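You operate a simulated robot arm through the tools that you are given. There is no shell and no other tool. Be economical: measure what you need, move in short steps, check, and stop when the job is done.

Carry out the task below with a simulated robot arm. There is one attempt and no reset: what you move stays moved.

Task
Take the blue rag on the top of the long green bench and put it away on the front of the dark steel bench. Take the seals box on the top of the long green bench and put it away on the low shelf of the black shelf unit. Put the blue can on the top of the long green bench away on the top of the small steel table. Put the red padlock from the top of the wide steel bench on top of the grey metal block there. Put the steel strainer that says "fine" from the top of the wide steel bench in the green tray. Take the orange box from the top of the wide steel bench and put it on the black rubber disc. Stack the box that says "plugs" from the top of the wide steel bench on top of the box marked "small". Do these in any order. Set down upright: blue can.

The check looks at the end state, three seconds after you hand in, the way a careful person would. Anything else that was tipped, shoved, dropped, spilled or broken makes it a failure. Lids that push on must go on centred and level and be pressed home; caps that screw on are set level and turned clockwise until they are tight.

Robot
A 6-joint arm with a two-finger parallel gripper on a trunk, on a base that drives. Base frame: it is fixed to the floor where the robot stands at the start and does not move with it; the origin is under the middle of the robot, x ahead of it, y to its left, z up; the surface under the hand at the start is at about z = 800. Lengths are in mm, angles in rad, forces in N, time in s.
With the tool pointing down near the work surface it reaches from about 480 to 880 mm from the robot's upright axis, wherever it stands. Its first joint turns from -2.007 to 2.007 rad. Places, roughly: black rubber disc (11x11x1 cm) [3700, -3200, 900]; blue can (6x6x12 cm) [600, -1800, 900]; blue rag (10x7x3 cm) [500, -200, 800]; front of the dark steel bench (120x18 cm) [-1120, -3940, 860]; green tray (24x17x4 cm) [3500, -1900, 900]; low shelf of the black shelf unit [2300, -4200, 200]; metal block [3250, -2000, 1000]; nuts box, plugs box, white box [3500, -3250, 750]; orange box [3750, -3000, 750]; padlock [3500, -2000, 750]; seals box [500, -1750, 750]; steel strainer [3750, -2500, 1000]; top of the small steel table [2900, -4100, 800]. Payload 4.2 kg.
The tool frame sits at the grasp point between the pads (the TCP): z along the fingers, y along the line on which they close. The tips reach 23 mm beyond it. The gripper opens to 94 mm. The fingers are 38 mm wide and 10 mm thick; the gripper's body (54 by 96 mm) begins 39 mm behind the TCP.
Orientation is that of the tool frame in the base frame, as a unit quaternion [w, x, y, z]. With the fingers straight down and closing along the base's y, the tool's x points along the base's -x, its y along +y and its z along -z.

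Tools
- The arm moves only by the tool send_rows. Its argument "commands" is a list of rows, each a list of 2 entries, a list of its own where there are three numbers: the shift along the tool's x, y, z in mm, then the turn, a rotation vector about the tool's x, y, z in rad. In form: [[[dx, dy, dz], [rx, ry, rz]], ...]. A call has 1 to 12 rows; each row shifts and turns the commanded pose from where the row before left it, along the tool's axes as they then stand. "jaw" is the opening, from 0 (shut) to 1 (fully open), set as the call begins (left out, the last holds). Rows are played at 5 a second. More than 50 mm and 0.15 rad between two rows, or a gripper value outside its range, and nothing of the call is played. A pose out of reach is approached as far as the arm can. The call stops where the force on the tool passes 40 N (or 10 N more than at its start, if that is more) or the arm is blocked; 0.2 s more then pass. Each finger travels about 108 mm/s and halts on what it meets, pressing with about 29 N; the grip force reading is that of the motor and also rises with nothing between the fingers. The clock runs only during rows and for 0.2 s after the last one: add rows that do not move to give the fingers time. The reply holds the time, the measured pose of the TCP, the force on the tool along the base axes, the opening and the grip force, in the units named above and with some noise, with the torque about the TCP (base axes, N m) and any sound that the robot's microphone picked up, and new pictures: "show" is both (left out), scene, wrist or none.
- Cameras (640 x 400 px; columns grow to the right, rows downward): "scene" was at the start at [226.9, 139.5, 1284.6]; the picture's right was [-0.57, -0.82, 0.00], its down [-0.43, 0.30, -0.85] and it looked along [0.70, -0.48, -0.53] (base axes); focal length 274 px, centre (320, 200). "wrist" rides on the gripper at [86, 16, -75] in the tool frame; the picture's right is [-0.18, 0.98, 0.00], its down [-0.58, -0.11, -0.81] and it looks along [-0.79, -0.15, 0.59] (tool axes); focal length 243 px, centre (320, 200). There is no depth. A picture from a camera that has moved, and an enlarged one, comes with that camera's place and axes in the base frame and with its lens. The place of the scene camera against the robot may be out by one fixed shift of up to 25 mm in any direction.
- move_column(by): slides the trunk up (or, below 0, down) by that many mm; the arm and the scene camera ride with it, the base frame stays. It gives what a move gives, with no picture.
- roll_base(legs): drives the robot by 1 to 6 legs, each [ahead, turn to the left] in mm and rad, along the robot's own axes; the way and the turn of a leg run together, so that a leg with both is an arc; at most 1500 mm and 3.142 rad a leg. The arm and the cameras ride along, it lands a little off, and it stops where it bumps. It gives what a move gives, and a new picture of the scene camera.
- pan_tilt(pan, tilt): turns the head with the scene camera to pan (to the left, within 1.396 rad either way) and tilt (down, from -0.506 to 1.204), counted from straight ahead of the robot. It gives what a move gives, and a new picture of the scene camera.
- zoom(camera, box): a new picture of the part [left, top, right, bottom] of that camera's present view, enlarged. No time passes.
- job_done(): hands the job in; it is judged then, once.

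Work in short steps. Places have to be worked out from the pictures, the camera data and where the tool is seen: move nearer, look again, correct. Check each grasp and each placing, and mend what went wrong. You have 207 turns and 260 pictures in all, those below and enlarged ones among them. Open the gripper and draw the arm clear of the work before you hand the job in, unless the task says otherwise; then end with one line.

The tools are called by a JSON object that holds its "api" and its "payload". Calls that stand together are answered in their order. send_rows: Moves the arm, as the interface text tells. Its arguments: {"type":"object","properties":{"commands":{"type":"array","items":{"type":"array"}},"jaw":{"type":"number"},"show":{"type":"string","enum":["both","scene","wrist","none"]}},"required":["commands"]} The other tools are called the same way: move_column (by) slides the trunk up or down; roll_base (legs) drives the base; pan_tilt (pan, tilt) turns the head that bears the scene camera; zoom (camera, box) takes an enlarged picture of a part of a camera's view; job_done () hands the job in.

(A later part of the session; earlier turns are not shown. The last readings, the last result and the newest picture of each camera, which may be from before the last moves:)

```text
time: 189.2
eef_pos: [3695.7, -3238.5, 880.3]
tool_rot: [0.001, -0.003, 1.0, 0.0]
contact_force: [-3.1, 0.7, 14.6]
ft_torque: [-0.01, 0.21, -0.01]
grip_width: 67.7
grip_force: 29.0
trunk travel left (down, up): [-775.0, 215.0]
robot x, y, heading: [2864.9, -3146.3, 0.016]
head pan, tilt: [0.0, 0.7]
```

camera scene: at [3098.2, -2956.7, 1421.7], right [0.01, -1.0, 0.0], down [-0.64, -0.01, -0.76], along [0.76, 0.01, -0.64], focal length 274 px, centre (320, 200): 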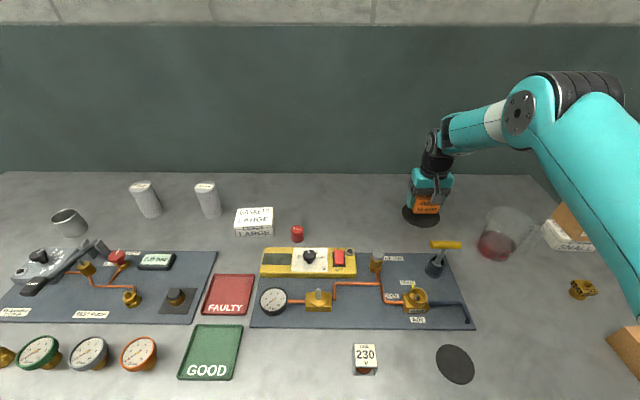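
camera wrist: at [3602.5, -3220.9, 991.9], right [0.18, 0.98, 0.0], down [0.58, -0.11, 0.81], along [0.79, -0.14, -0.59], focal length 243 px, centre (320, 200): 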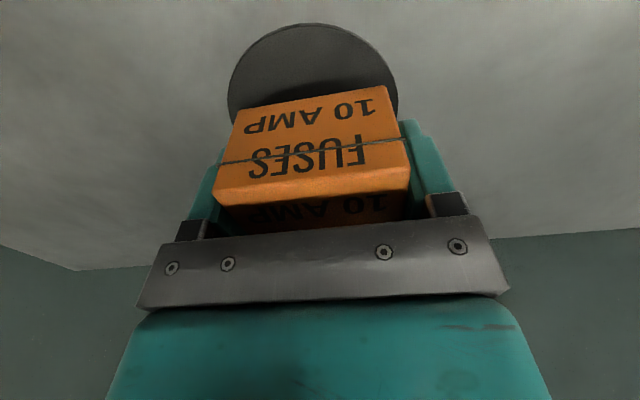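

Contact. I open and lift, then check.

{"api": "send_rows", "payload": {"commands": [[[0, 0, -1], [0, 0, 0]], [[0, 0, 0], [0, 0, 0]], [[0, 0, 0], [0, 0, 0]], [[0, 0, -30], [0, 0, 0]], [[0, 0, -50], [0, 0, 0]], [[0, 0, -50], [0, 0, 0]], [[0, 0, -50], [0, 0, 0]], [[0, 0, -50], [0, 0, 0]], [[40, 0, -20], [0, 0, 0]]], "jaw": 1}}

```text
time: 191.2
eef_pos: [3654.5, -3234.3, 1128.7]
tool_rot: [-0.002, -0.002, 1.0, 0.0]
contact_force: [1.3, -0.2, -0.6]
ft_torque: [0.04, 0.03, 0.0]
grip_width: 93.8
grip_force: 0.0
trunk travel left (down, up): [-775.0, 215.0]
robot x, y, heading: [2864.1, -3147.3, 0.014]
head pan, tilt: [0.0, 0.7]
camera scene: at [3099.0, -2956.7, 1421.5], right [0.01, -1.0, 0.0], down [-0.64, -0.01, -0.76], along [0.76, 0.01, -0.64], focal length 274 px, centre (320, 200)
camera wrist: at [3568.3, -3218.1, 1205.0], right [0.18, 0.98, 0.0], down [0.58, -0.11, 0.8], along [0.79, -0.14, -0.59], focal length 243 px, centre (320, 200)
```

scene: 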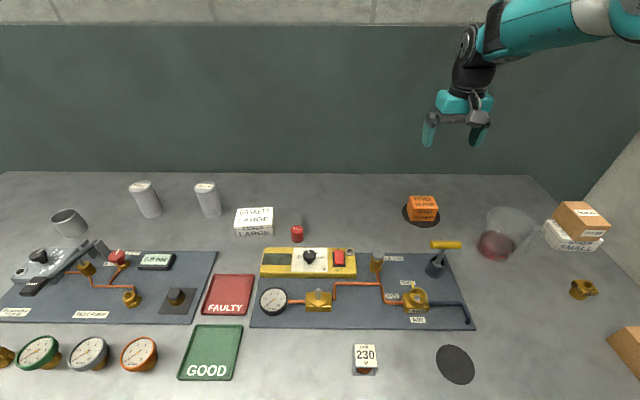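
wrist: 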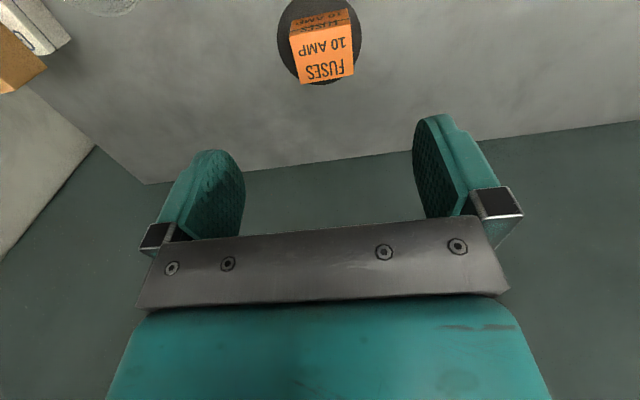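

The orange box sits on the disc. I draw in and drive along the bench to y≈-2430 for the strainers.

{"api": "send_rows", "payload": {"commands": [[[45, 15, 0], [0, 0, 0]], [[45, 15, 0], [0, 0, 0]], [[45, 15, 0], [0, 0, 0]], [[45, 15, 0], [0, 0, 0]], [[45, 15, 0], [0, 0, 0]], [[0, 0, 0], [0, 0, 0]]], "show": "none"}}

{"api": "roll_base", "payload": {"legs": [[0, 1.557], [720, 0], [0, -1.571]]}}

```text
time: 192.6
eef_pos: [3431.5, -3164.2, 1125.6]
tool_rot: [0.0, -0.003, 1.0, 0.0]
contact_force: [0.4, 0.1, -1.1]
ft_torque: [0.01, -0.01, -0.02]
grip_width: 94.0
grip_force: 0.0
trunk travel left (down, up): [-775.0, 215.0]
robot x, y, heading: [2864.2, -3150.2, 0.014]
head pan, tilt: [0.0, 0.7]
```

```text
time: 204.2
eef_pos: [3430.0, -2446.4, 1126.5]
tool_rot: [0.001, 0.0, 1.0, 0.0]
contact_force: [0.1, 0.0, -0.2]
ft_torque: [-0.01, 0.01, 0.0]
grip_width: 94.0
grip_force: 0.0
trunk travel left (down, up): [-775.0, 215.0]
robot x, y, heading: [2861.8, -2429.0, 0.008]
head pan, tilt: [0.0, 0.7]
camera scene: at [3097.5, -2237.5, 1421.7], right [0.01, -1.0, 0.0], down [-0.64, -0.01, -0.76], along [0.76, 0.01, -0.64], focal length 274 px, centre (320, 200)
```

scene: 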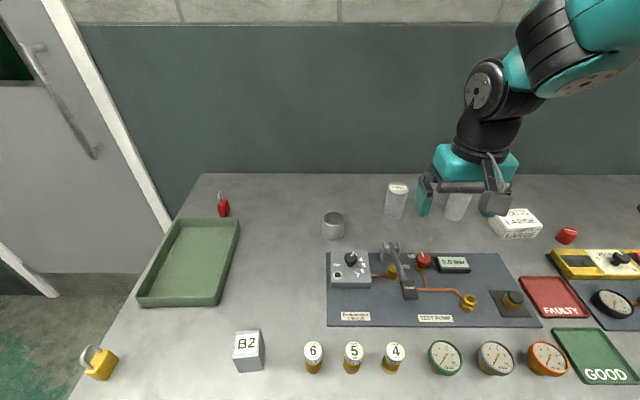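

{"api": "zoom", "payload": {"camera": "scene", "box": [300, 160, 500, 260]}}

{"api": "zoom", "payload": {"camera": "scene", "box": [120, 170, 300, 390]}}

```text
3.20 times, centred on (400, 210) of scene
camera zoom: at [3097.5, -2237.5, 1421.7], right [0.01, -1.0, 0.0], down [-0.64, -0.01, -0.76], along [0.76, 0.01, -0.64], focal length 877 px, centre (64, 168)
```

zoom: 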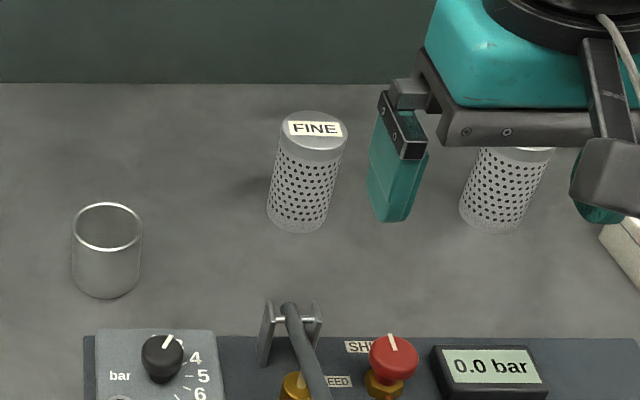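

```text
1.82 times, centred on (210, 280) of scene
camera zoom: at [3097.5, -2237.5, 1421.7], right [0.01, -1.0, 0.0], down [-0.64, -0.01, -0.76], along [0.76, 0.01, -0.64], focal length 498 px, centre (520, 54)
```

zoom: 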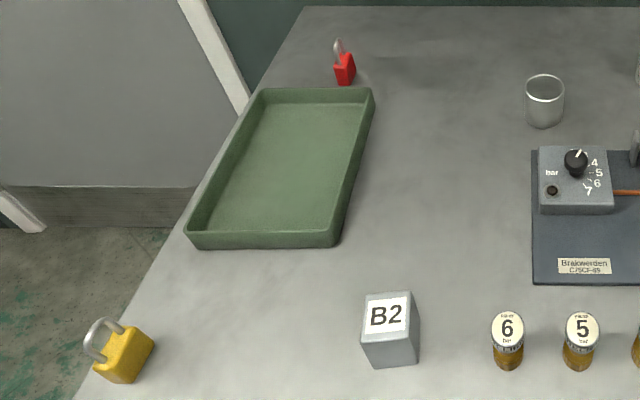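

The left strainer says FINE, at about (3695,-2439), top ≈954. The tray centre is at about (3515,-1882), the red padlock at about (3703,-1918), and the block is B2. I move over the strainer.

{"api": "send_rows", "payload": {"commands": [[[-45, 1, 0], [0, 0, 0]], [[-45, 1, 0], [0, 0, 0]], [[-45, 1, 0], [0, 0, 0]], [[-45, 1, 0], [0, 0, 0]], [[-45, 2, 0], [0, 0, 0]], [[-40, 0, 20], [0, 0, 0]], [[0, 0, 30], [0, 0, 0]], [[0, 0, 0], [0, 0, 0]]]}}

```text
time: 205.9
eef_pos: [3694.1, -2442.0, 1076.3]
tool_rot: [-0.001, 0.0, 1.0, 0.0]
contact_force: [0.1, 0.1, -0.1]
ft_torque: [-0.03, 0.0, 0.0]
grip_width: 93.9
grip_force: 0.1
trunk travel left (down, up): [-775.0, 215.0]
robot x, y, heading: [2860.1, -2430.5, 0.009]
head pan, tilt: [0.0, 0.7]
camera scene: at [3097.5, -2237.5, 1421.7], right [0.01, -1.0, 0.0], down [-0.64, -0.01, -0.76], along [0.76, 0.01, -0.64], focal length 274 px, centre (320, 200)
camera wrist: at [3607.6, -2425.1, 1151.5], right [0.18, 0.98, 0.0], down [0.58, -0.11, 0.81], along [0.79, -0.15, -0.59], focal length 243 px, centre (320, 200)
```

scene: 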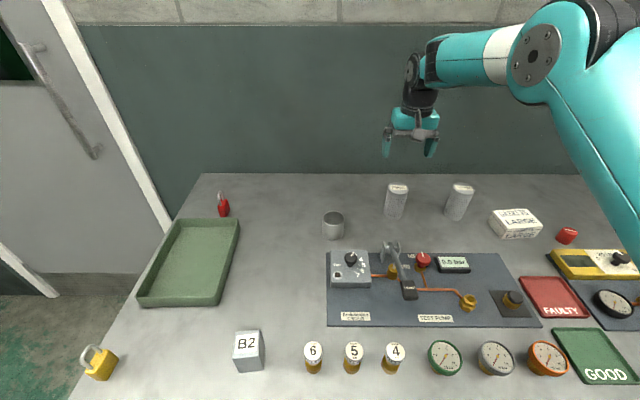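
wrist: 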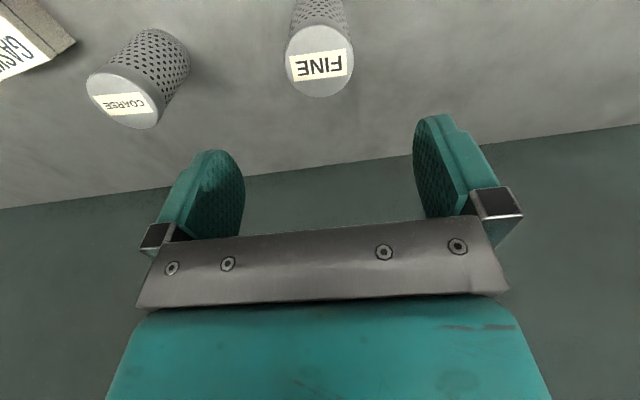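

Aligned within a millimetre or two. I go down part way and check the height.

{"api": "send_rows", "payload": {"commands": [[[0, 0, 45], [0, 0, 0]], [[0, 0, 45], [0, 0, 0]], [[0, 0, 35], [0, 0, 0]], [[0, 0, 10], [0, 0, 0]], [[0, 0, 0], [0, 0, 0]]], "show": "wrist"}}

{"api": "zoom", "payload": {"camera": "scene", "box": [340, 120, 480, 230]}}

```text
time: 207.2
eef_pos: [3695.4, -2441.6, 939.0]
tool_rot: [0.001, 0.0, 1.0, 0.0]
contact_force: [0.2, -0.3, 0.8]
ft_torque: [0.01, 0.01, 0.01]
grip_width: 93.9
grip_force: 0.1
trunk travel left (down, up): [-775.0, 215.0]
robot x, y, heading: [2865.4, -2429.9, 0.009]
head pan, tilt: [0.0, 0.7]
camera wrist: at [3608.3, -2424.2, 1014.5], right [0.18, 0.98, 0.0], down [0.58, -0.11, 0.81], along [0.79, -0.15, -0.59], focal length 243 px, centre (320, 200)
```

wrist: 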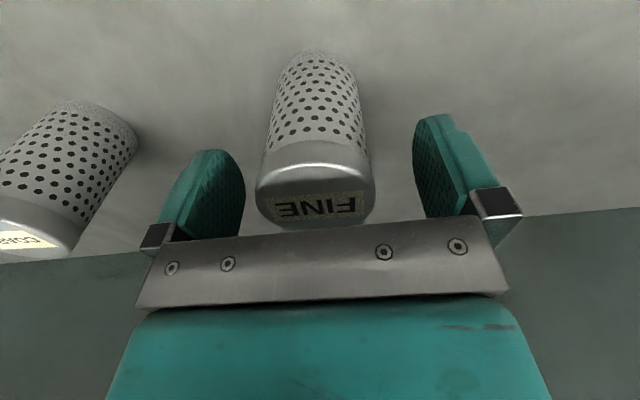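

```text
3.64 times, centred on (410, 175) of scene
camera zoom: at [3097.5, -2237.5, 1421.7], right [0.01, -1.0, 0.0], down [-0.64, -0.01, -0.76], along [0.76, 0.01, -0.64], focal length 997 px, centre (-7, 291)
```

zoom: 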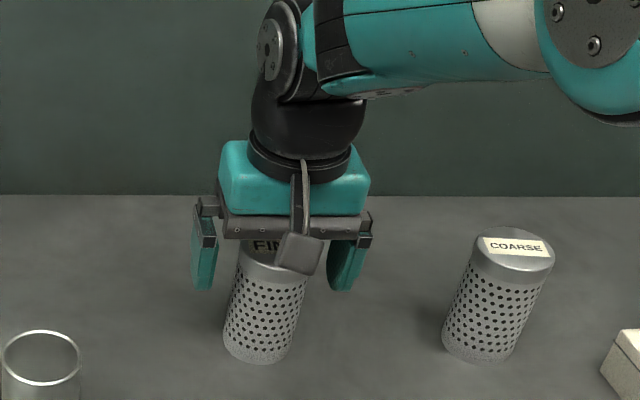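

Top ≈952. I go down 13 mm more, grip and lift.

{"api": "send_rows", "payload": {"commands": [[[0, 0, 13], [0, 0, 0]], [[0, 0, 0], [0, 0, 0]]], "show": "none"}}

{"api": "send_rows", "payload": {"commands": [[[0, 0, 0], [0, 0, 0]], [[0, 0, 0], [0, 0, 0]], [[0, 0, 0], [0, 0, 0]], [[0, 0, -30], [0, 0, 0]], [[0, 0, -50], [0, 0, 0]], [[0, 0, -50], [0, 0, 0]], [[0, 0, -40], [0, 0, 0]], [[0, 0, 0], [0, 0, 0]]], "jaw": 0, "show": "wrist"}}

```text
time: 207.8
eef_pos: [3694.8, -2440.1, 925.8]
tool_rot: [0.0, 0.0, 1.0, 0.0]
contact_force: [-0.4, -0.3, -0.6]
ft_torque: [0.03, -0.01, 0.0]
grip_width: 94.5
grip_force: 0.1
trunk travel left (down, up): [-775.0, 215.0]
robot x, y, heading: [2855.3, -2427.8, 0.01]
head pan, tilt: [0.0, 0.7]
```

```text
time: 209.6
eef_pos: [3693.1, -2440.1, 1098.4]
tool_rot: [-0.001, 0.0, 1.0, -0.001]
contact_force: [-0.2, 0.2, -2.3]
ft_torque: [0.02, -0.02, -0.02]
grip_width: 55.4
grip_force: 28.6
trunk travel left (down, up): [-775.0, 215.0]
robot x, y, heading: [2862.2, -2428.1, 0.003]
head pan, tilt: [0.0, 0.7]
camera wrist: at [3607.1, -2423.1, 1174.5], right [0.18, 0.98, 0.0], down [0.58, -0.11, 0.81], along [0.79, -0.15, -0.59], focal length 243 px, centre (320, 200)
```

wrist: 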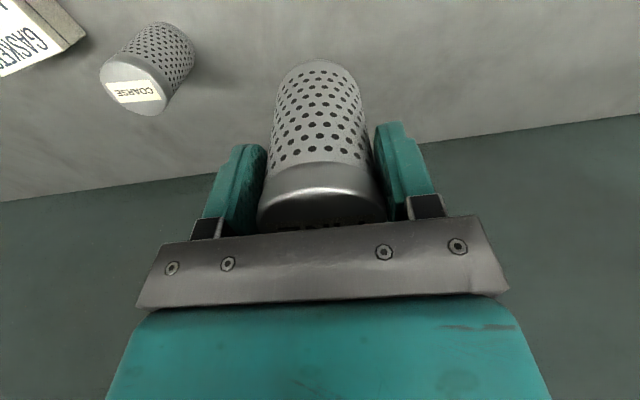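

Held at 55 mm. I draw in and shift the base to y≈-2040.

{"api": "send_rows", "payload": {"commands": [[[45, 0, -20], [0, 0, 0]], [[45, 0, -20], [0, 0, 0]], [[45, 0, 0], [0, 0, 0]], [[45, 0, 0], [0, 0, 0]], [[45, 0, 0], [0, 0, 0]], [[40, 0, 0], [0, 0, 0]], [[0, 0, 0], [0, 0, 0]]], "show": "none"}}

{"api": "roll_base", "payload": {"legs": [[0, 1.563], [390, 0], [0, -1.571]]}}

```text
time: 211.2
eef_pos: [3427.0, -2441.4, 1140.0]
tool_rot: [0.001, 0.001, 1.0, 0.0]
contact_force: [0.3, -0.3, -2.8]
ft_torque: [0.0, 0.02, 0.01]
grip_width: 55.7
grip_force: 28.8
trunk travel left (down, up): [-775.0, 215.0]
robot x, y, heading: [2862.0, -2428.2, 0.008]
head pan, tilt: [0.0, 0.7]
```

```text
time: 218.8
eef_pos: [3083.3, -1511.2, 1139.9]
tool_rot: [-0.001, -0.565, 0.825, 0.0]
contact_force: [-0.5, 0.1, -3.2]
ft_torque: [-0.05, 0.01, 0.01]
grip_width: 55.3
grip_force: 29.2
trunk travel left (down, up): [-775.0, 215.0]
robot x, y, heading: [2865.1, -2036.2, 1.211]
head pan, tilt: [0.0, 0.7]
stopped in leg 3: the robot was blocked; the commanded pose is now the measured one
camera scene: at [2769.2, -1749.3, 1421.7], right [0.94, -0.35, 0.0], down [-0.23, -0.6, -0.76], along [0.27, 0.72, -0.64], focal length 274 px, centre (320, 200)
```

scene: 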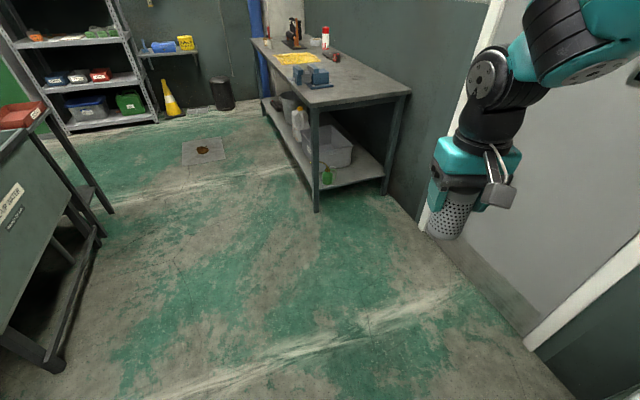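

The turn was blocked at heading 1.21. I look around the base for what it touched.

{"api": "pan_tilt", "payload": {"pan": -1.2, "tilt": 0.9}}

{"api": "pan_tilt", "payload": {"pan": 1.39, "tilt": 0.8}}

```text
time: 220.2
eef_pos: [3084.7, -1512.8, 1138.7]
tool_rot: [0.001, -0.565, 0.825, 0.0]
contact_force: [-0.1, 0.2, -2.1]
ft_torque: [-0.05, 0.0, 0.0]
grip_width: 54.9
grip_force: 29.0
trunk travel left (down, up): [-775.0, 215.0]
robot x, y, heading: [2867.7, -2036.9, 1.214]
head pan, tilt: [-1.201, 0.901]
camera scene: at [2814.9, -1827.9, 1405.5], right [0.01, -1.0, 0.0], down [-0.78, -0.01, -0.62], along [0.62, 0.01, -0.78], focal length 274 px, centre (320, 200)
```

scene: 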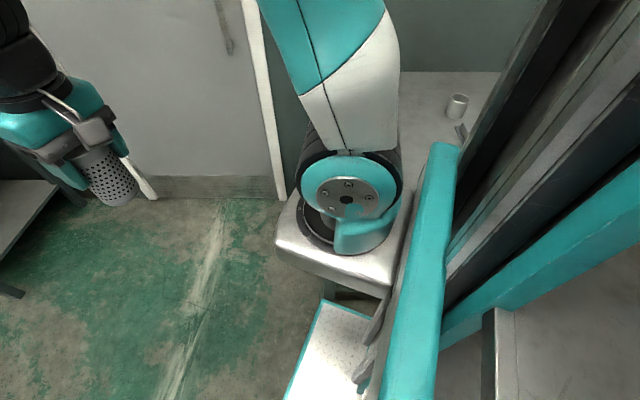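

```text
time: 222.5
eef_pos: [3084.4, -1511.8, 1138.6]
tool_rot: [-0.001, -0.564, 0.826, -0.001]
contact_force: [0.8, -1.0, -1.5]
ft_torque: [-0.02, 0.02, 0.03]
grip_width: 55.0
grip_force: 29.5
trunk travel left (down, up): [-775.0, 215.0]
robot x, y, heading: [2865.8, -2036.1, 1.212]
head pan, tilt: [1.389, 0.799]
camera scene: at [2670.2, -1787.3, 1413.4], right [0.51, 0.86, 0.0], down [0.61, -0.37, -0.7], along [-0.6, 0.36, -0.72], focal length 274 px, centre (320, 200)
```

scene: 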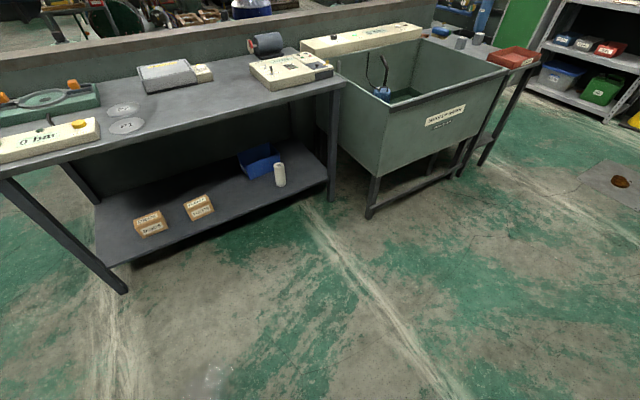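

Most likely the base's front corner met the bench's end leg, because the turn started at y≈-2036. I back off 150 mm first and then finish the turn.

{"api": "roll_base", "payload": {"legs": [[-150, 0], [0, -1.211]]}}

{"api": "pan_tilt", "payload": {"pan": 0.1, "tilt": 0.7}}

```text
time: 226.9
eef_pos: [3380.2, -2193.4, 1138.7]
tool_rot: [-0.002, 0.008, 1.0, -0.001]
contact_force: [0.3, 0.3, -1.5]
ft_torque: [0.0, -0.02, 0.0]
grip_width: 55.3
grip_force: 29.3
trunk travel left (down, up): [-775.0, 215.0]
robot x, y, heading: [2815.2, -2172.7, -0.001]
head pan, tilt: [1.389, 0.799]
camera scene: at [2982.8, -1904.7, 1413.4], right [0.98, -0.18, 0.0], down [-0.13, -0.71, -0.7], along [0.13, 0.69, -0.72], focal length 274 px, centre (320, 200)
```

scene: 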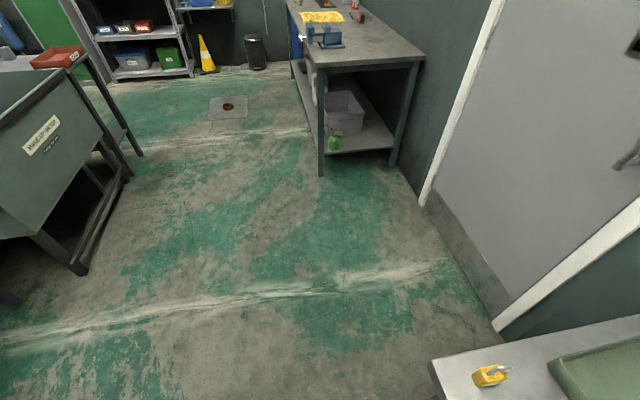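

```text
time: 228.3
eef_pos: [3380.7, -2194.5, 1138.8]
tool_rot: [-0.001, 0.007, 1.0, -0.001]
contact_force: [0.2, -0.6, -2.1]
ft_torque: [-0.01, 0.0, 0.01]
grip_width: 55.4
grip_force: 28.6
trunk travel left (down, up): [-775.0, 215.0]
robot x, y, heading: [2813.6, -2175.8, 0.001]
head pan, tilt: [0.099, 0.7]
camera scene: at [3052.8, -1975.5, 1421.7], right [0.1, -0.99, 0.0], down [-0.64, -0.06, -0.76], along [0.76, 0.08, -0.64], focal length 274 px, centre (320, 200)
```

scene: 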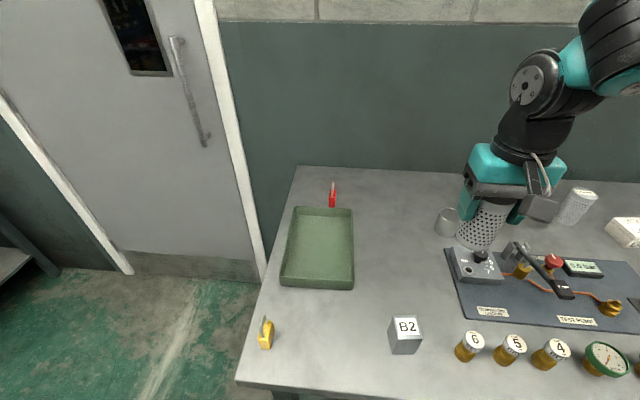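

Now facing the bench at (2814,-2174). I carry the strainer over the tray.

{"api": "send_rows", "payload": {"commands": [[[-15, 40, 0], [0, 0, 0]], [[-18, 42, 0], [0, 0, 0]], [[-18, 42, 0], [0, 0, 0]], [[-18, 42, 0], [0, 0, 0]], [[-18, 42, 0], [0, 0, 0]], [[-18, 42, 0], [0, 0, 0]], [[-18, 40, 0], [0, 0, 0]], [[0, 0, 30], [0, 0, 0]], [[0, 0, 0], [0, 0, 0]]]}}

```text
time: 230.3
eef_pos: [3508.1, -1903.9, 1108.8]
tool_rot: [-0.001, 0.006, 1.0, 0.0]
contact_force: [-0.1, -0.3, -1.8]
ft_torque: [0.03, 0.01, 0.03]
grip_width: 55.1
grip_force: 29.0
trunk travel left (down, up): [-775.0, 215.0]
robot x, y, heading: [2815.1, -2173.0, -0.002]
head pan, tilt: [0.099, 0.7]
camera scene: at [3052.8, -1975.4, 1421.6], right [0.1, -0.99, 0.0], down [-0.64, -0.06, -0.76], along [0.76, 0.08, -0.64], focal length 274 px, centre (320, 200)
camera wrist: at [3422.1, -1886.6, 1184.6], right [0.2, 0.98, 0.0], down [0.58, -0.12, 0.81], along [0.79, -0.16, -0.59], focal length 243 px, centre (320, 200)
```

scene: 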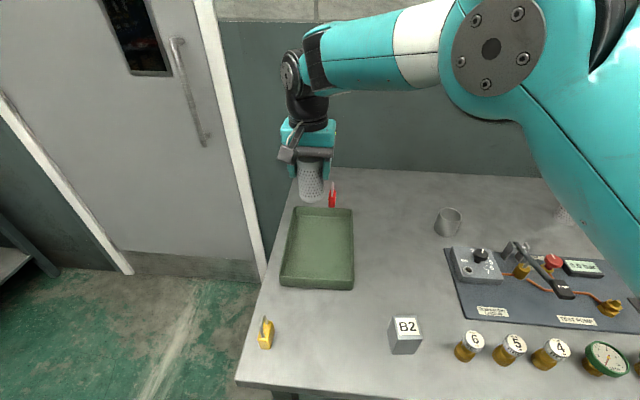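
wrist: 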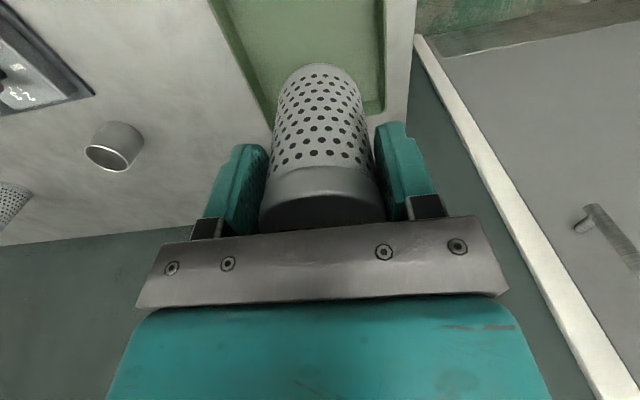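

The tray spans y -1998..-1837 and its far end is at x≈3647, so the spot near (3513,-1917) is central. I lower.

{"api": "send_rows", "payload": {"commands": [[[-5, -13, 40], [0, 0, 0]], [[0, 0, 45], [0, 0, 0]], [[0, 0, 45], [0, 0, 0]], [[0, 0, 25], [0, 0, 0]], [[0, 0, 8], [0, 0, 0]], [[0, 0, 4], [0, 0, 0]], [[0, 0, 0], [0, 0, 0]]]}}

```text
time: 231.9
eef_pos: [3512.0, -1919.9, 940.8]
tool_rot: [-0.001, 0.007, 1.0, -0.001]
contact_force: [0.6, -0.2, -2.8]
ft_torque: [0.01, 0.05, -0.02]
grip_width: 55.2
grip_force: 29.6
trunk travel left (down, up): [-775.0, 215.0]
robot x, y, heading: [2814.3, -2176.5, 0.001]
head pan, tilt: [0.099, 0.7]
camera scene: at [3052.9, -1975.5, 1421.6], right [0.1, -0.99, 0.0], down [-0.64, -0.06, -0.76], along [0.76, 0.08, -0.64], focal length 274 px, centre (320, 200)
camera wrist: at [3426.9, -1900.4, 1017.1], right [0.2, 0.98, 0.0], down [0.58, -0.12, 0.81], along [0.79, -0.16, -0.59], focal length 243 px, centre (320, 200)
```

scene: 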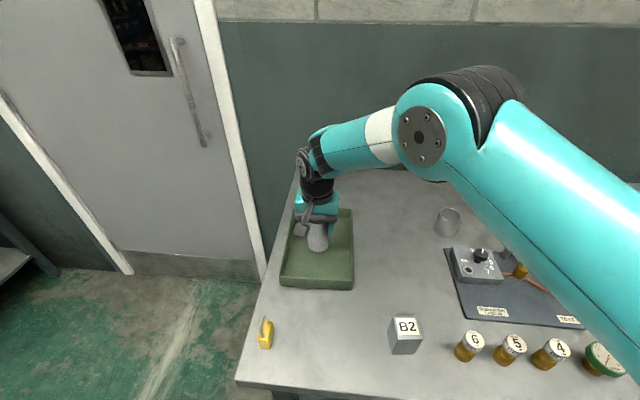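
wrist: 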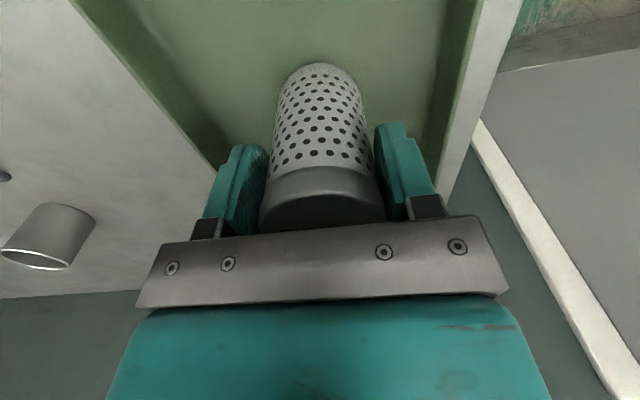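

Inside the tray. I creep down to contact.

{"api": "send_rows", "payload": {"commands": [[[0, 0, 4], [0, 0, 0]], [[0, 0, 3], [0, 0, 0]], [[0, 0, 2], [0, 0, 0]], [[0, 0, 2], [0, 0, 0]], [[0, 0, 0], [0, 0, 0]]], "show": "none"}}

```text
time: 233.2
eef_pos: [3512.5, -1918.3, 932.4]
tool_rot: [0.0, 0.005, 1.0, 0.0]
contact_force: [-4.7, -3.7, 17.2]
ft_torque: [0.24, 0.19, 0.08]
grip_width: 55.2
grip_force: 28.8
trunk travel left (down, up): [-775.0, 215.0]
robot x, y, heading: [2816.2, -2176.0, -0.004]
head pan, tilt: [0.099, 0.7]
```

Contact at 932. I open and lift.

{"api": "send_rows", "payload": {"commands": [[[0, 0, -1], [0, 0, 0]], [[0, 0, 0], [0, 0, 0]], [[0, 0, 0], [0, 0, 0]], [[0, 0, 0], [0, 0, 0]], [[0, 0, -30], [0, 0, 0]], [[0, 0, -50], [0, 0, 0]], [[0, 0, -50], [0, 0, 0]], [[0, 0, -50], [0, 0, 0]]], "jaw": 1}}

{"api": "zoom", "payload": {"camera": "scene", "box": [240, 160, 440, 370]}}

```text
time: 234.9
eef_pos: [3512.3, -1919.1, 1114.5]
tool_rot: [-0.002, 0.006, 1.0, -0.001]
contact_force: [0.9, -0.2, -0.1]
ft_torque: [-0.05, -0.01, 0.01]
grip_width: 94.2
grip_force: 0.1
trunk travel left (down, up): [-775.0, 215.0]
robot x, y, heading: [2814.4, -2176.9, 0.002]
head pan, tilt: [0.099, 0.7]
camera scene: at [3053.1, -1975.4, 1421.5], right [0.1, -0.99, 0.0], down [-0.64, -0.06, -0.76], along [0.76, 0.08, -0.64], focal length 274 px, centre (320, 200)
camera wrist: at [3427.9, -1900.9, 1190.0], right [0.2, 0.98, 0.0], down [0.58, -0.12, 0.8], along [0.79, -0.16, -0.59], focal length 243 px, centre (320, 200)
```

scene: 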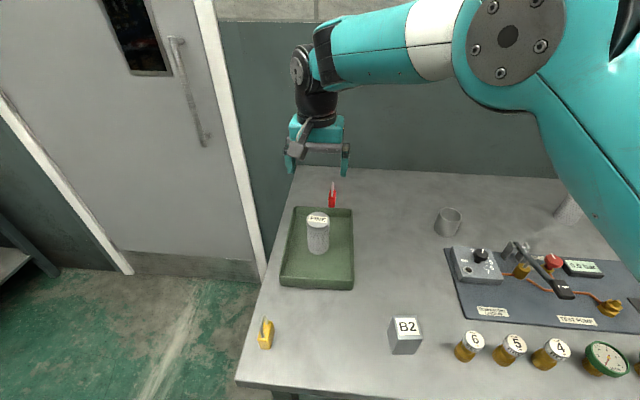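
wrist: 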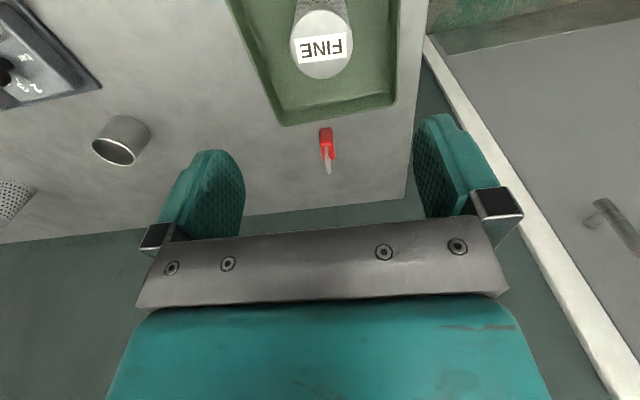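

```text
1.90 times, centred on (340, 265) of scene
camera zoom: at [3053.1, -1975.4, 1421.5], right [0.1, -0.99, 0.0], down [-0.64, -0.06, -0.76], along [0.76, 0.08, -0.64], focal length 522 px, centre (282, 76)
```

zoom: 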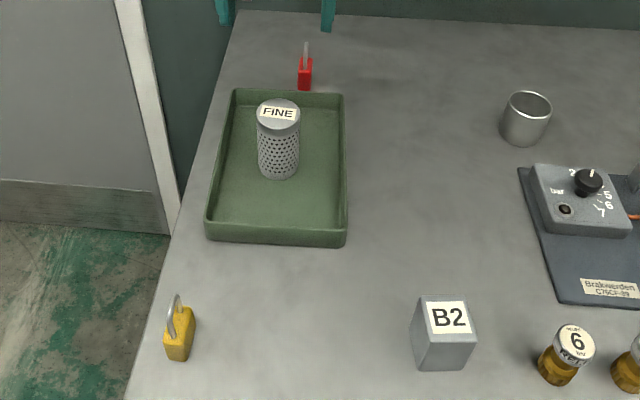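

The strainer stands in the tray. The padlock is at about (3690,-1944), beyond reach from here, so I move the base 65 mm ahead and go over it.

{"api": "roll_base", "payload": {"legs": [[65, 0]]}}

{"api": "send_rows", "payload": {"commands": [[[-40, -5, 0], [0, 0, 0]], [[-40, -10, 0], [0, 0, 0]], [[-30, -10, 0], [0, 0, 0]], [[0, 0, 40], [0, 0, 0]], [[0, 0, 0], [0, 0, 0]]], "show": "wrist"}}

```text
time: 235.9
eef_pos: [3581.8, -1918.5, 1114.9]
tool_rot: [-0.001, 0.007, 1.0, 0.0]
contact_force: [-0.6, 0.3, 0.4]
ft_torque: [-0.01, 0.02, 0.02]
grip_width: 94.0
grip_force: 0.0
trunk travel left (down, up): [-775.0, 215.0]
robot x, y, heading: [2880.8, -2175.1, 0.0]
head pan, tilt: [0.099, 0.7]
camera scene: at [3120.4, -1975.6, 1421.7], right [0.1, -1.0, 0.0], down [-0.64, -0.06, -0.76], along [0.76, 0.08, -0.64], focal length 274 px, centre (320, 200)
```

scene: 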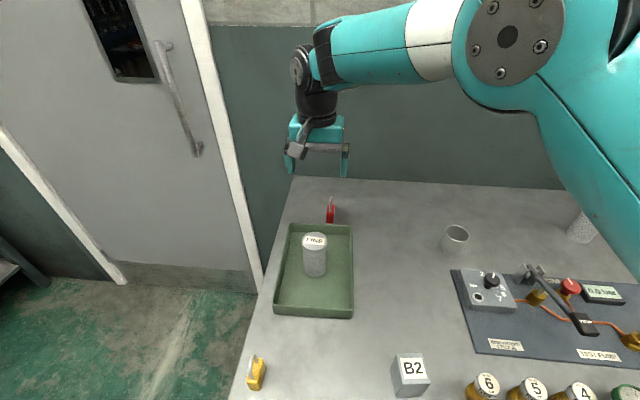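

```text
time: 237.2
eef_pos: [3681.0, -1950.1, 1069.6]
tool_rot: [0.0, 0.006, 1.0, 0.0]
contact_force: [-0.4, -0.4, 1.2]
ft_torque: [0.0, 0.0, -0.02]
grip_width: 93.9
grip_force: 0.0
out of reach, approached as far as the arm can: row 3
trunk travel left (down, up): [-775.0, 215.0]
robot x, y, heading: [2880.8, -2173.7, 0.001]
head pan, tilt: [0.099, 0.7]
camera wrist: at [3595.9, -1932.3, 1145.3], right [0.2, 0.98, 0.0], down [0.58, -0.12, 0.81], along [0.79, -0.16, -0.59], focal length 243 px, centre (320, 200)
```

wrist: 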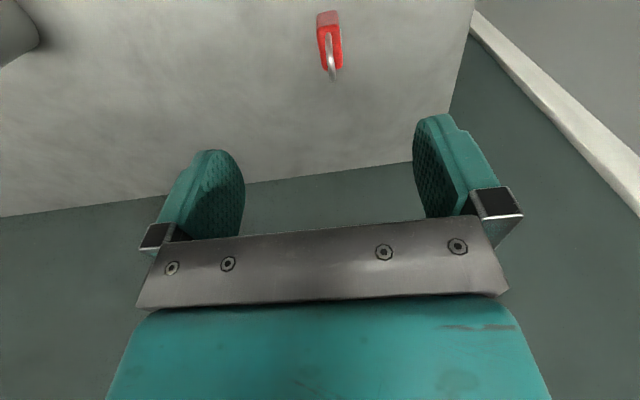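

{"api": "zoom", "payload": {"camera": "wrist", "box": [260, 0, 400, 90]}}

```text
4.44 times, centred on (330, 45) of wrist
camera zoom: at [3595.9, -1932.3, 1145.3], right [0.2, 0.98, 0.0], down [0.58, -0.12, 0.81], along [0.79, -0.16, -0.59], focal length 1078 px, centre (276, 889)
```

zoom: 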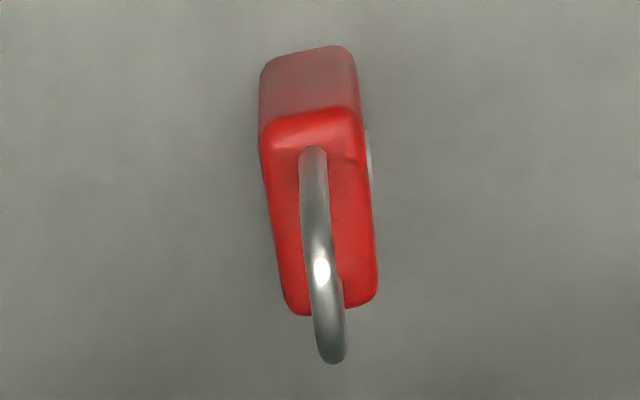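

The padlock body is about 38×20×38 mm, centred at (3699,-1942) and aligned with x. Its shackle reaches z≈935, so I grip the flat shackle between the pads. I need a little more reach, so 35 mm further ahead with the base.

{"api": "roll_base", "payload": {"legs": [[35, 0]]}}

```text
time: 238.0
eef_pos: [3717.1, -1950.4, 1070.2]
tool_rot: [-0.001, 0.007, 1.0, -0.001]
contact_force: [0.1, -0.6, -0.3]
ft_torque: [-0.02, 0.01, 0.02]
grip_width: 94.0
grip_force: 0.1
trunk travel left (down, up): [-775.0, 215.0]
robot x, y, heading: [2915.7, -2175.7, -0.002]
head pan, tilt: [0.099, 0.7]
camera scene: at [3155.9, -1975.6, 1421.7], right [0.1, -1.0, 0.0], down [-0.64, -0.06, -0.76], along [0.76, 0.08, -0.64], focal length 274 px, centre (320, 200)
```

scene: 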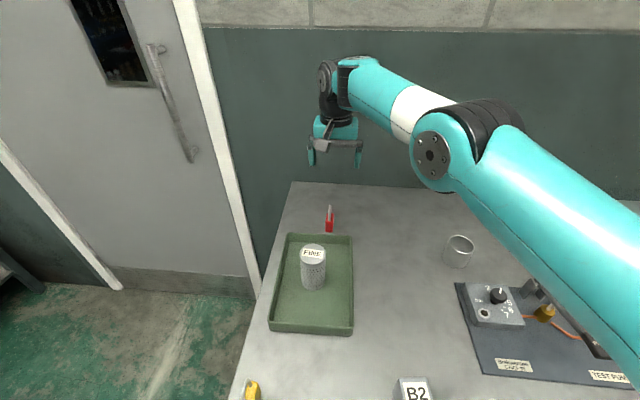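

{"api": "send_rows", "payload": {"commands": [[[18, 8, 0], [0, 0, 0]], [[0, 0, 45], [0, 0, 0]], [[0, 0, 45], [0, 0, 0]], [[0, 0, 0], [0, 0, 0]]], "show": "wrist"}}

```text
time: 239.0
eef_pos: [3698.2, -1940.8, 980.1]
tool_rot: [-0.001, 0.007, 1.0, 0.0]
contact_force: [0.1, 0.0, 0.4]
ft_torque: [-0.03, 0.02, 0.0]
grip_width: 94.4
grip_force: 0.1
trunk travel left (down, up): [-775.0, 215.0]
robot x, y, heading: [2913.0, -2175.4, -0.0]
head pan, tilt: [0.099, 0.7]
camera wrist: at [3612.8, -1923.4, 1056.4], right [0.2, 0.98, 0.0], down [0.58, -0.12, 0.81], along [0.79, -0.16, -0.59], focal length 243 px, centre (320, 200)
```

wrist: 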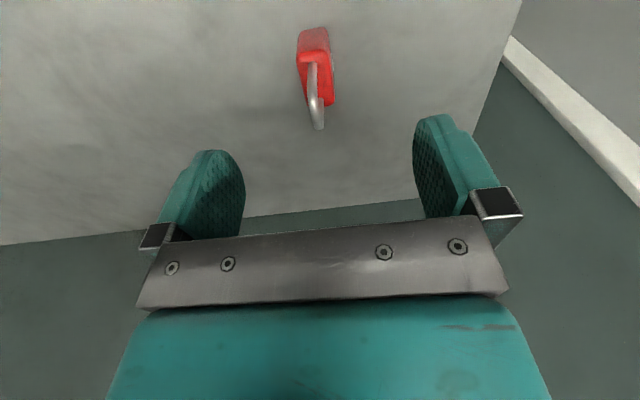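

Centre (3700,-1942), shackle top ≈935. I go down to z≈915, so the tips end just above the body.

{"api": "send_rows", "payload": {"commands": [[[-2, -1, 40], [0, 0, 0]], [[0, 0, 25], [0, 0, 0]], [[0, 0, 0], [0, 0, 0]]], "show": "wrist"}}

{"api": "zoom", "payload": {"camera": "scene", "box": [280, 150, 380, 250]}}

```text
time: 239.8
eef_pos: [3701.1, -1942.5, 916.6]
tool_rot: [-0.001, 0.007, 1.0, 0.0]
contact_force: [-0.1, 0.6, -1.2]
ft_torque: [0.02, -0.01, -0.01]
grip_width: 94.2
grip_force: 0.0
trunk travel left (down, up): [-775.0, 215.0]
robot x, y, heading: [2919.8, -2175.8, 0.001]
head pan, tilt: [0.099, 0.7]
camera wrist: at [3614.3, -1923.9, 991.7], right [0.2, 0.98, 0.0], down [0.58, -0.12, 0.81], along [0.79, -0.16, -0.59], focal length 243 px, centre (320, 200)
```

wrist: 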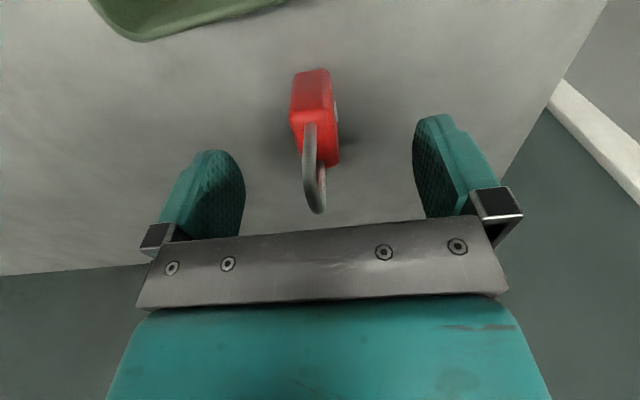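

```text
4.00 times, centred on (330, 200) of scene
camera zoom: at [3155.8, -1975.7, 1421.7], right [0.1, -1.0, 0.0], down [-0.64, -0.06, -0.76], along [0.76, 0.08, -0.64], focal length 1096 px, centre (280, 200)
```

zoom: 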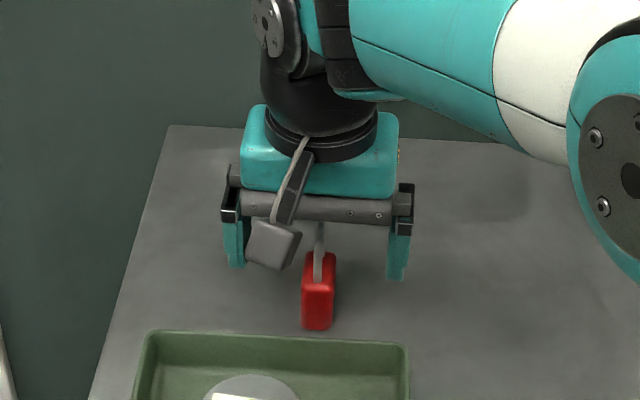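

I raise 3 mm to keep the tips off the body and close on the shackle.

{"api": "send_rows", "payload": {"commands": [[[0, -1, -3], [0, 0, 0]], [[0, 0, 0], [0, 0, 0]], [[0, 0, 0], [0, 0, 0]], [[0, 0, 0], [0, 0, 0]], [[0, 0, 0], [0, 0, 0]]], "jaw": 0, "show": "wrist"}}

```text
time: 241.0
eef_pos: [3701.0, -1944.7, 919.1]
tool_rot: [0.0, 0.007, 1.0, 0.0]
contact_force: [1.7, 0.0, 0.3]
ft_torque: [0.01, -0.09, 0.0]
grip_width: 5.7
grip_force: 29.3
trunk travel left (down, up): [-775.0, 215.0]
robot x, y, heading: [2921.2, -2172.2, 0.001]
head pan, tilt: [0.099, 0.7]
camera wrist: at [3614.9, -1925.6, 994.7], right [0.2, 0.98, 0.0], down [0.58, -0.12, 0.81], along [0.79, -0.16, -0.59], focal length 243 px, centre (320, 200)
```

wrist: 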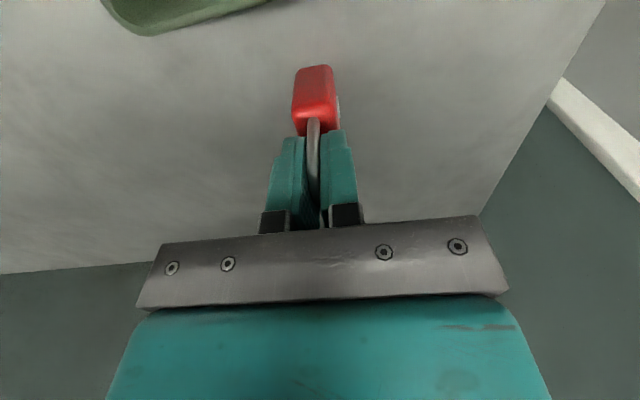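

Shackle gripped (5.7 mm). I lift.

{"api": "send_rows", "payload": {"commands": [[[0, 0, -15], [0, 0, 0]], [[0, 0, -30], [0, 0, 0]], [[0, 0, -40], [0, 0, 0]], [[0, 0, -40], [0, 0, 0]], [[0, 0, -40], [0, 0, 0]], [[0, 0, 0], [0, 0, 0]]]}}

```text
time: 242.4
eef_pos: [3703.5, -1944.7, 1083.4]
tool_rot: [-0.001, 0.007, 1.0, -0.001]
contact_force: [0.4, 0.0, -1.1]
ft_torque: [-0.02, 0.0, -0.03]
grip_width: 5.9
grip_force: 29.1
trunk travel left (down, up): [-775.0, 215.0]
robot x, y, heading: [2918.4, -2173.5, -0.004]
head pan, tilt: [0.099, 0.7]
camera scene: at [3155.9, -1975.6, 1421.6], right [0.1, -1.0, 0.0], down [-0.64, -0.06, -0.76], along [0.76, 0.08, -0.64], focal length 274 px, centre (320, 200)
camera wrist: at [3617.6, -1926.4, 1158.8], right [0.2, 0.98, 0.0], down [0.58, -0.12, 0.81], along [0.79, -0.16, -0.59], focal length 243 px, centre (320, 200)
```

scene: 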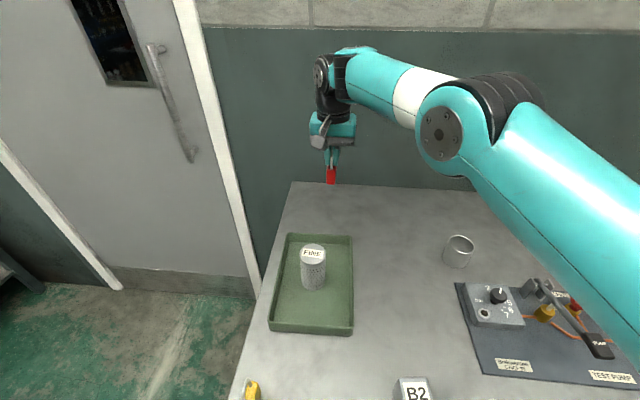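
wrist: 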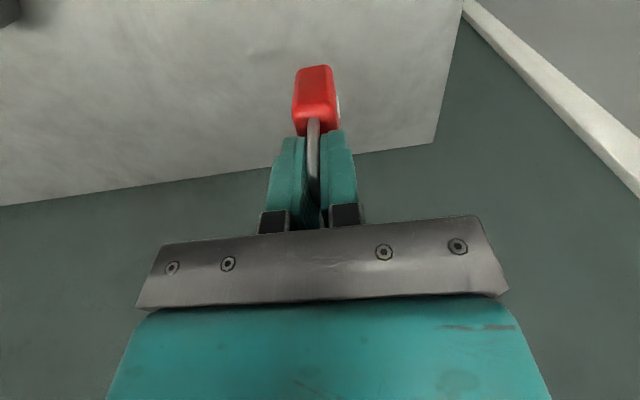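

Held firmly and level. I back the base 190 mm so the block comes within reach, then look down at it.

{"api": "roll_base", "payload": {"legs": [[-190, 0]]}}

{"api": "zoom", "payload": {"camera": "scene", "box": [340, 250, 500, 390]}}

```text
time: 244.0
eef_pos: [3509.5, -1947.3, 1081.4]
tool_rot: [-0.001, 0.009, 1.0, -0.001]
contact_force: [-0.8, 0.8, -1.2]
ft_torque: [-0.03, -0.05, -0.01]
grip_width: 5.7
grip_force: 29.1
trunk travel left (down, up): [-775.0, 215.0]
robot x, y, heading: [2725.8, -2170.8, -0.004]
head pan, tilt: [0.099, 0.7]
camera scene: at [2962.8, -1976.0, 1421.7], right [0.1, -1.0, 0.0], down [-0.64, -0.06, -0.76], along [0.76, 0.07, -0.64], focal length 274 px, centre (320, 200)
```

scene: 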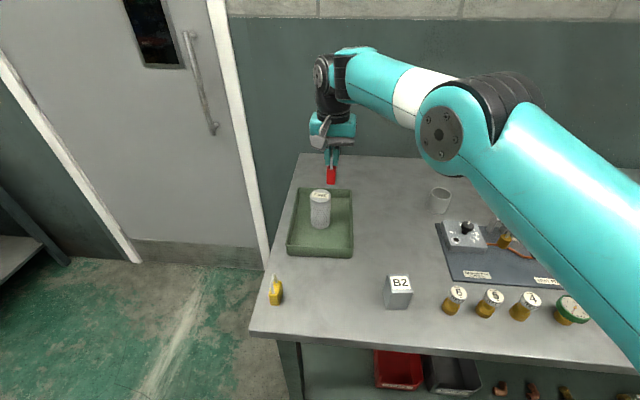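

```text
2.86 times, centred on (420, 320) of scene
camera zoom: at [2962.8, -1976.0, 1421.7], right [0.1, -1.0, 0.0], down [-0.64, -0.06, -0.76], along [0.76, 0.07, -0.64], focal length 783 px, centre (34, -143)
```

zoom: 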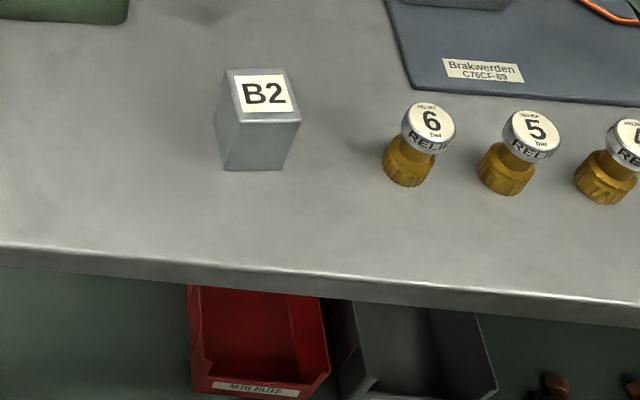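

Block B2 is about 45 mm square, with its top at z≈912 and its centre near (3300,-2106). I move above it and check with the wrist camera.

{"api": "send_rows", "payload": {"commands": [[[35, -25, 0], [0, 0, 0]], [[35, -27, 0], [0, 0, 0]], [[35, -27, 0], [0, 0, 0]], [[35, -27, 0], [0, 0, 0]], [[35, -27, 0], [0, 0, 0]], [[34, -26, 0], [0, 0, 0]], [[0, 0, 0], [0, 0, 0]]]}}

```text
time: 245.6
eef_pos: [3300.0, -2102.9, 1081.9]
tool_rot: [-0.001, 0.009, 1.0, -0.001]
contact_force: [-0.4, 0.0, -1.7]
ft_torque: [0.02, 0.02, 0.01]
grip_width: 5.9
grip_force: 29.0
trunk travel left (down, up): [-775.0, 215.0]
robot x, y, heading: [2723.4, -2176.5, -0.005]
head pan, tilt: [0.099, 0.7]
camera scene: at [2962.9, -1976.1, 1421.7], right [0.1, -1.0, 0.0], down [-0.64, -0.06, -0.76], along [0.76, 0.07, -0.64], focal length 274 px, centre (320, 200)
camera wrist: at [3213.9, -2084.2, 1157.6], right [0.2, 0.98, 0.0], down [0.58, -0.12, 0.81], along [0.79, -0.16, -0.59], focal length 243 px, centre (320, 200)
```

scene: 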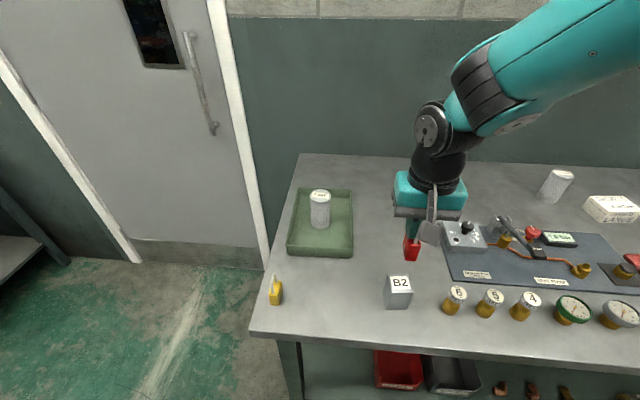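
wrist: 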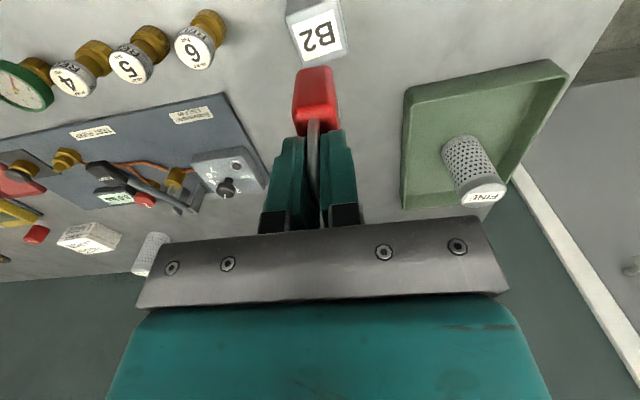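

The wrist view confirms block centre (3300,-2103), directly under. I lower to z≈992.

{"api": "send_rows", "payload": {"commands": [[[0, -1, 45], [0, 0, 0]], [[0, 0, 45], [0, 0, 0]], [[0, 0, 0], [0, 0, 0]]]}}

{"api": "zoom", "payload": {"camera": "scene", "box": [350, 230, 450, 320]}}

```text
time: 246.4
eef_pos: [3301.3, -2103.8, 992.0]
tool_rot: [-0.001, 0.008, 1.0, -0.001]
contact_force: [0.1, -0.1, -1.3]
ft_torque: [0.0, -0.01, 0.0]
grip_width: 6.0
grip_force: 28.4
trunk travel left (down, up): [-775.0, 215.0]
robot x, y, heading: [2722.3, -2173.7, -0.004]
head pan, tilt: [0.099, 0.7]
camera scene: at [2962.7, -1976.1, 1421.7], right [0.1, -1.0, 0.0], down [-0.64, -0.06, -0.76], along [0.76, 0.07, -0.64], focal length 274 px, centre (320, 200)
camera wrist: at [3215.1, -2084.6, 1067.6], right [0.2, 0.98, 0.0], down [0.58, -0.12, 0.81], along [0.79, -0.16, -0.59], focal length 243 px, centre (320, 200)
```

scene: 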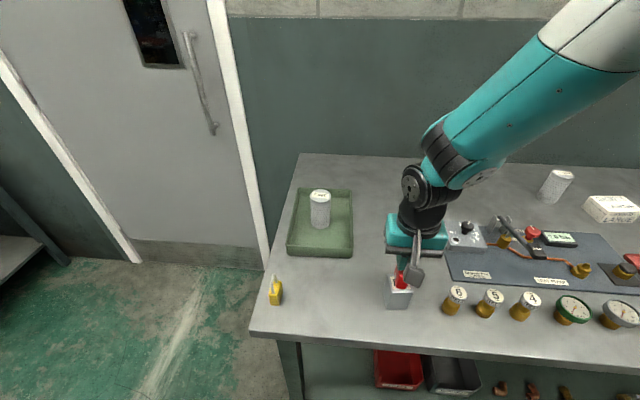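
wrist: 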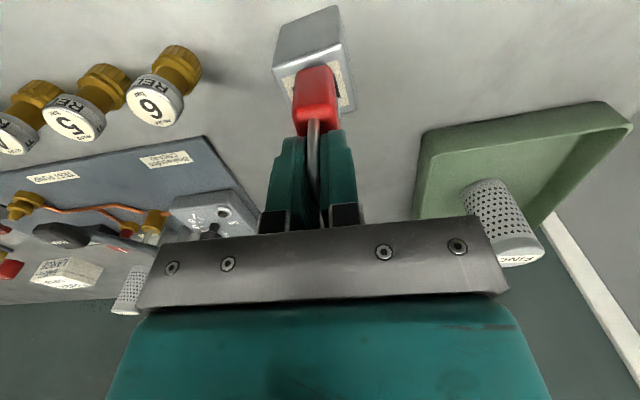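

```text
4.44 times, centred on (400, 275) of scene
camera zoom: at [2962.7, -1976.1, 1421.7], right [0.1, -1.0, 0.0], down [-0.64, -0.06, -0.76], along [0.76, 0.07, -0.64], focal length 1218 px, centre (-36, -133)
```

zoom: 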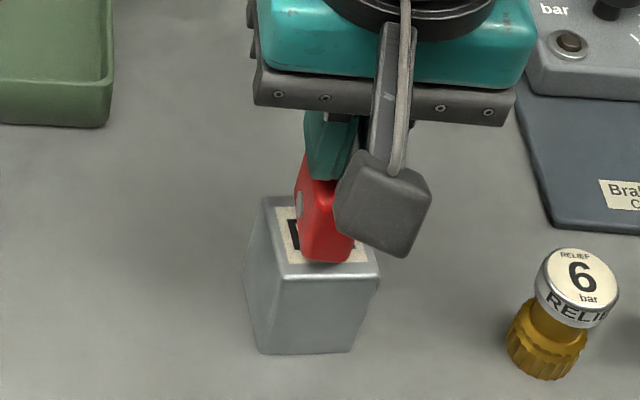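

Centred over the block. I creep down to contact.

{"api": "send_rows", "payload": {"commands": [[[1, 0, 5], [0, 0, 0]], [[0, 0, 3], [0, 0, 0]], [[0, 0, 2], [0, 0, 0]], [[0, 0, 0], [0, 0, 0]]], "show": "none"}}

```text
time: 247.4
eef_pos: [3298.6, -2103.6, 984.3]
tool_rot: [0.002, 0.008, 1.0, 0.0]
contact_force: [4.0, -0.3, 32.6]
ft_torque: [-0.05, -0.09, -0.02]
grip_width: 5.5
grip_force: 28.8
trunk travel left (down, up): [-775.0, 215.0]
robot x, y, heading: [2725.3, -2169.9, -0.005]
head pan, tilt: [0.099, 0.7]
```

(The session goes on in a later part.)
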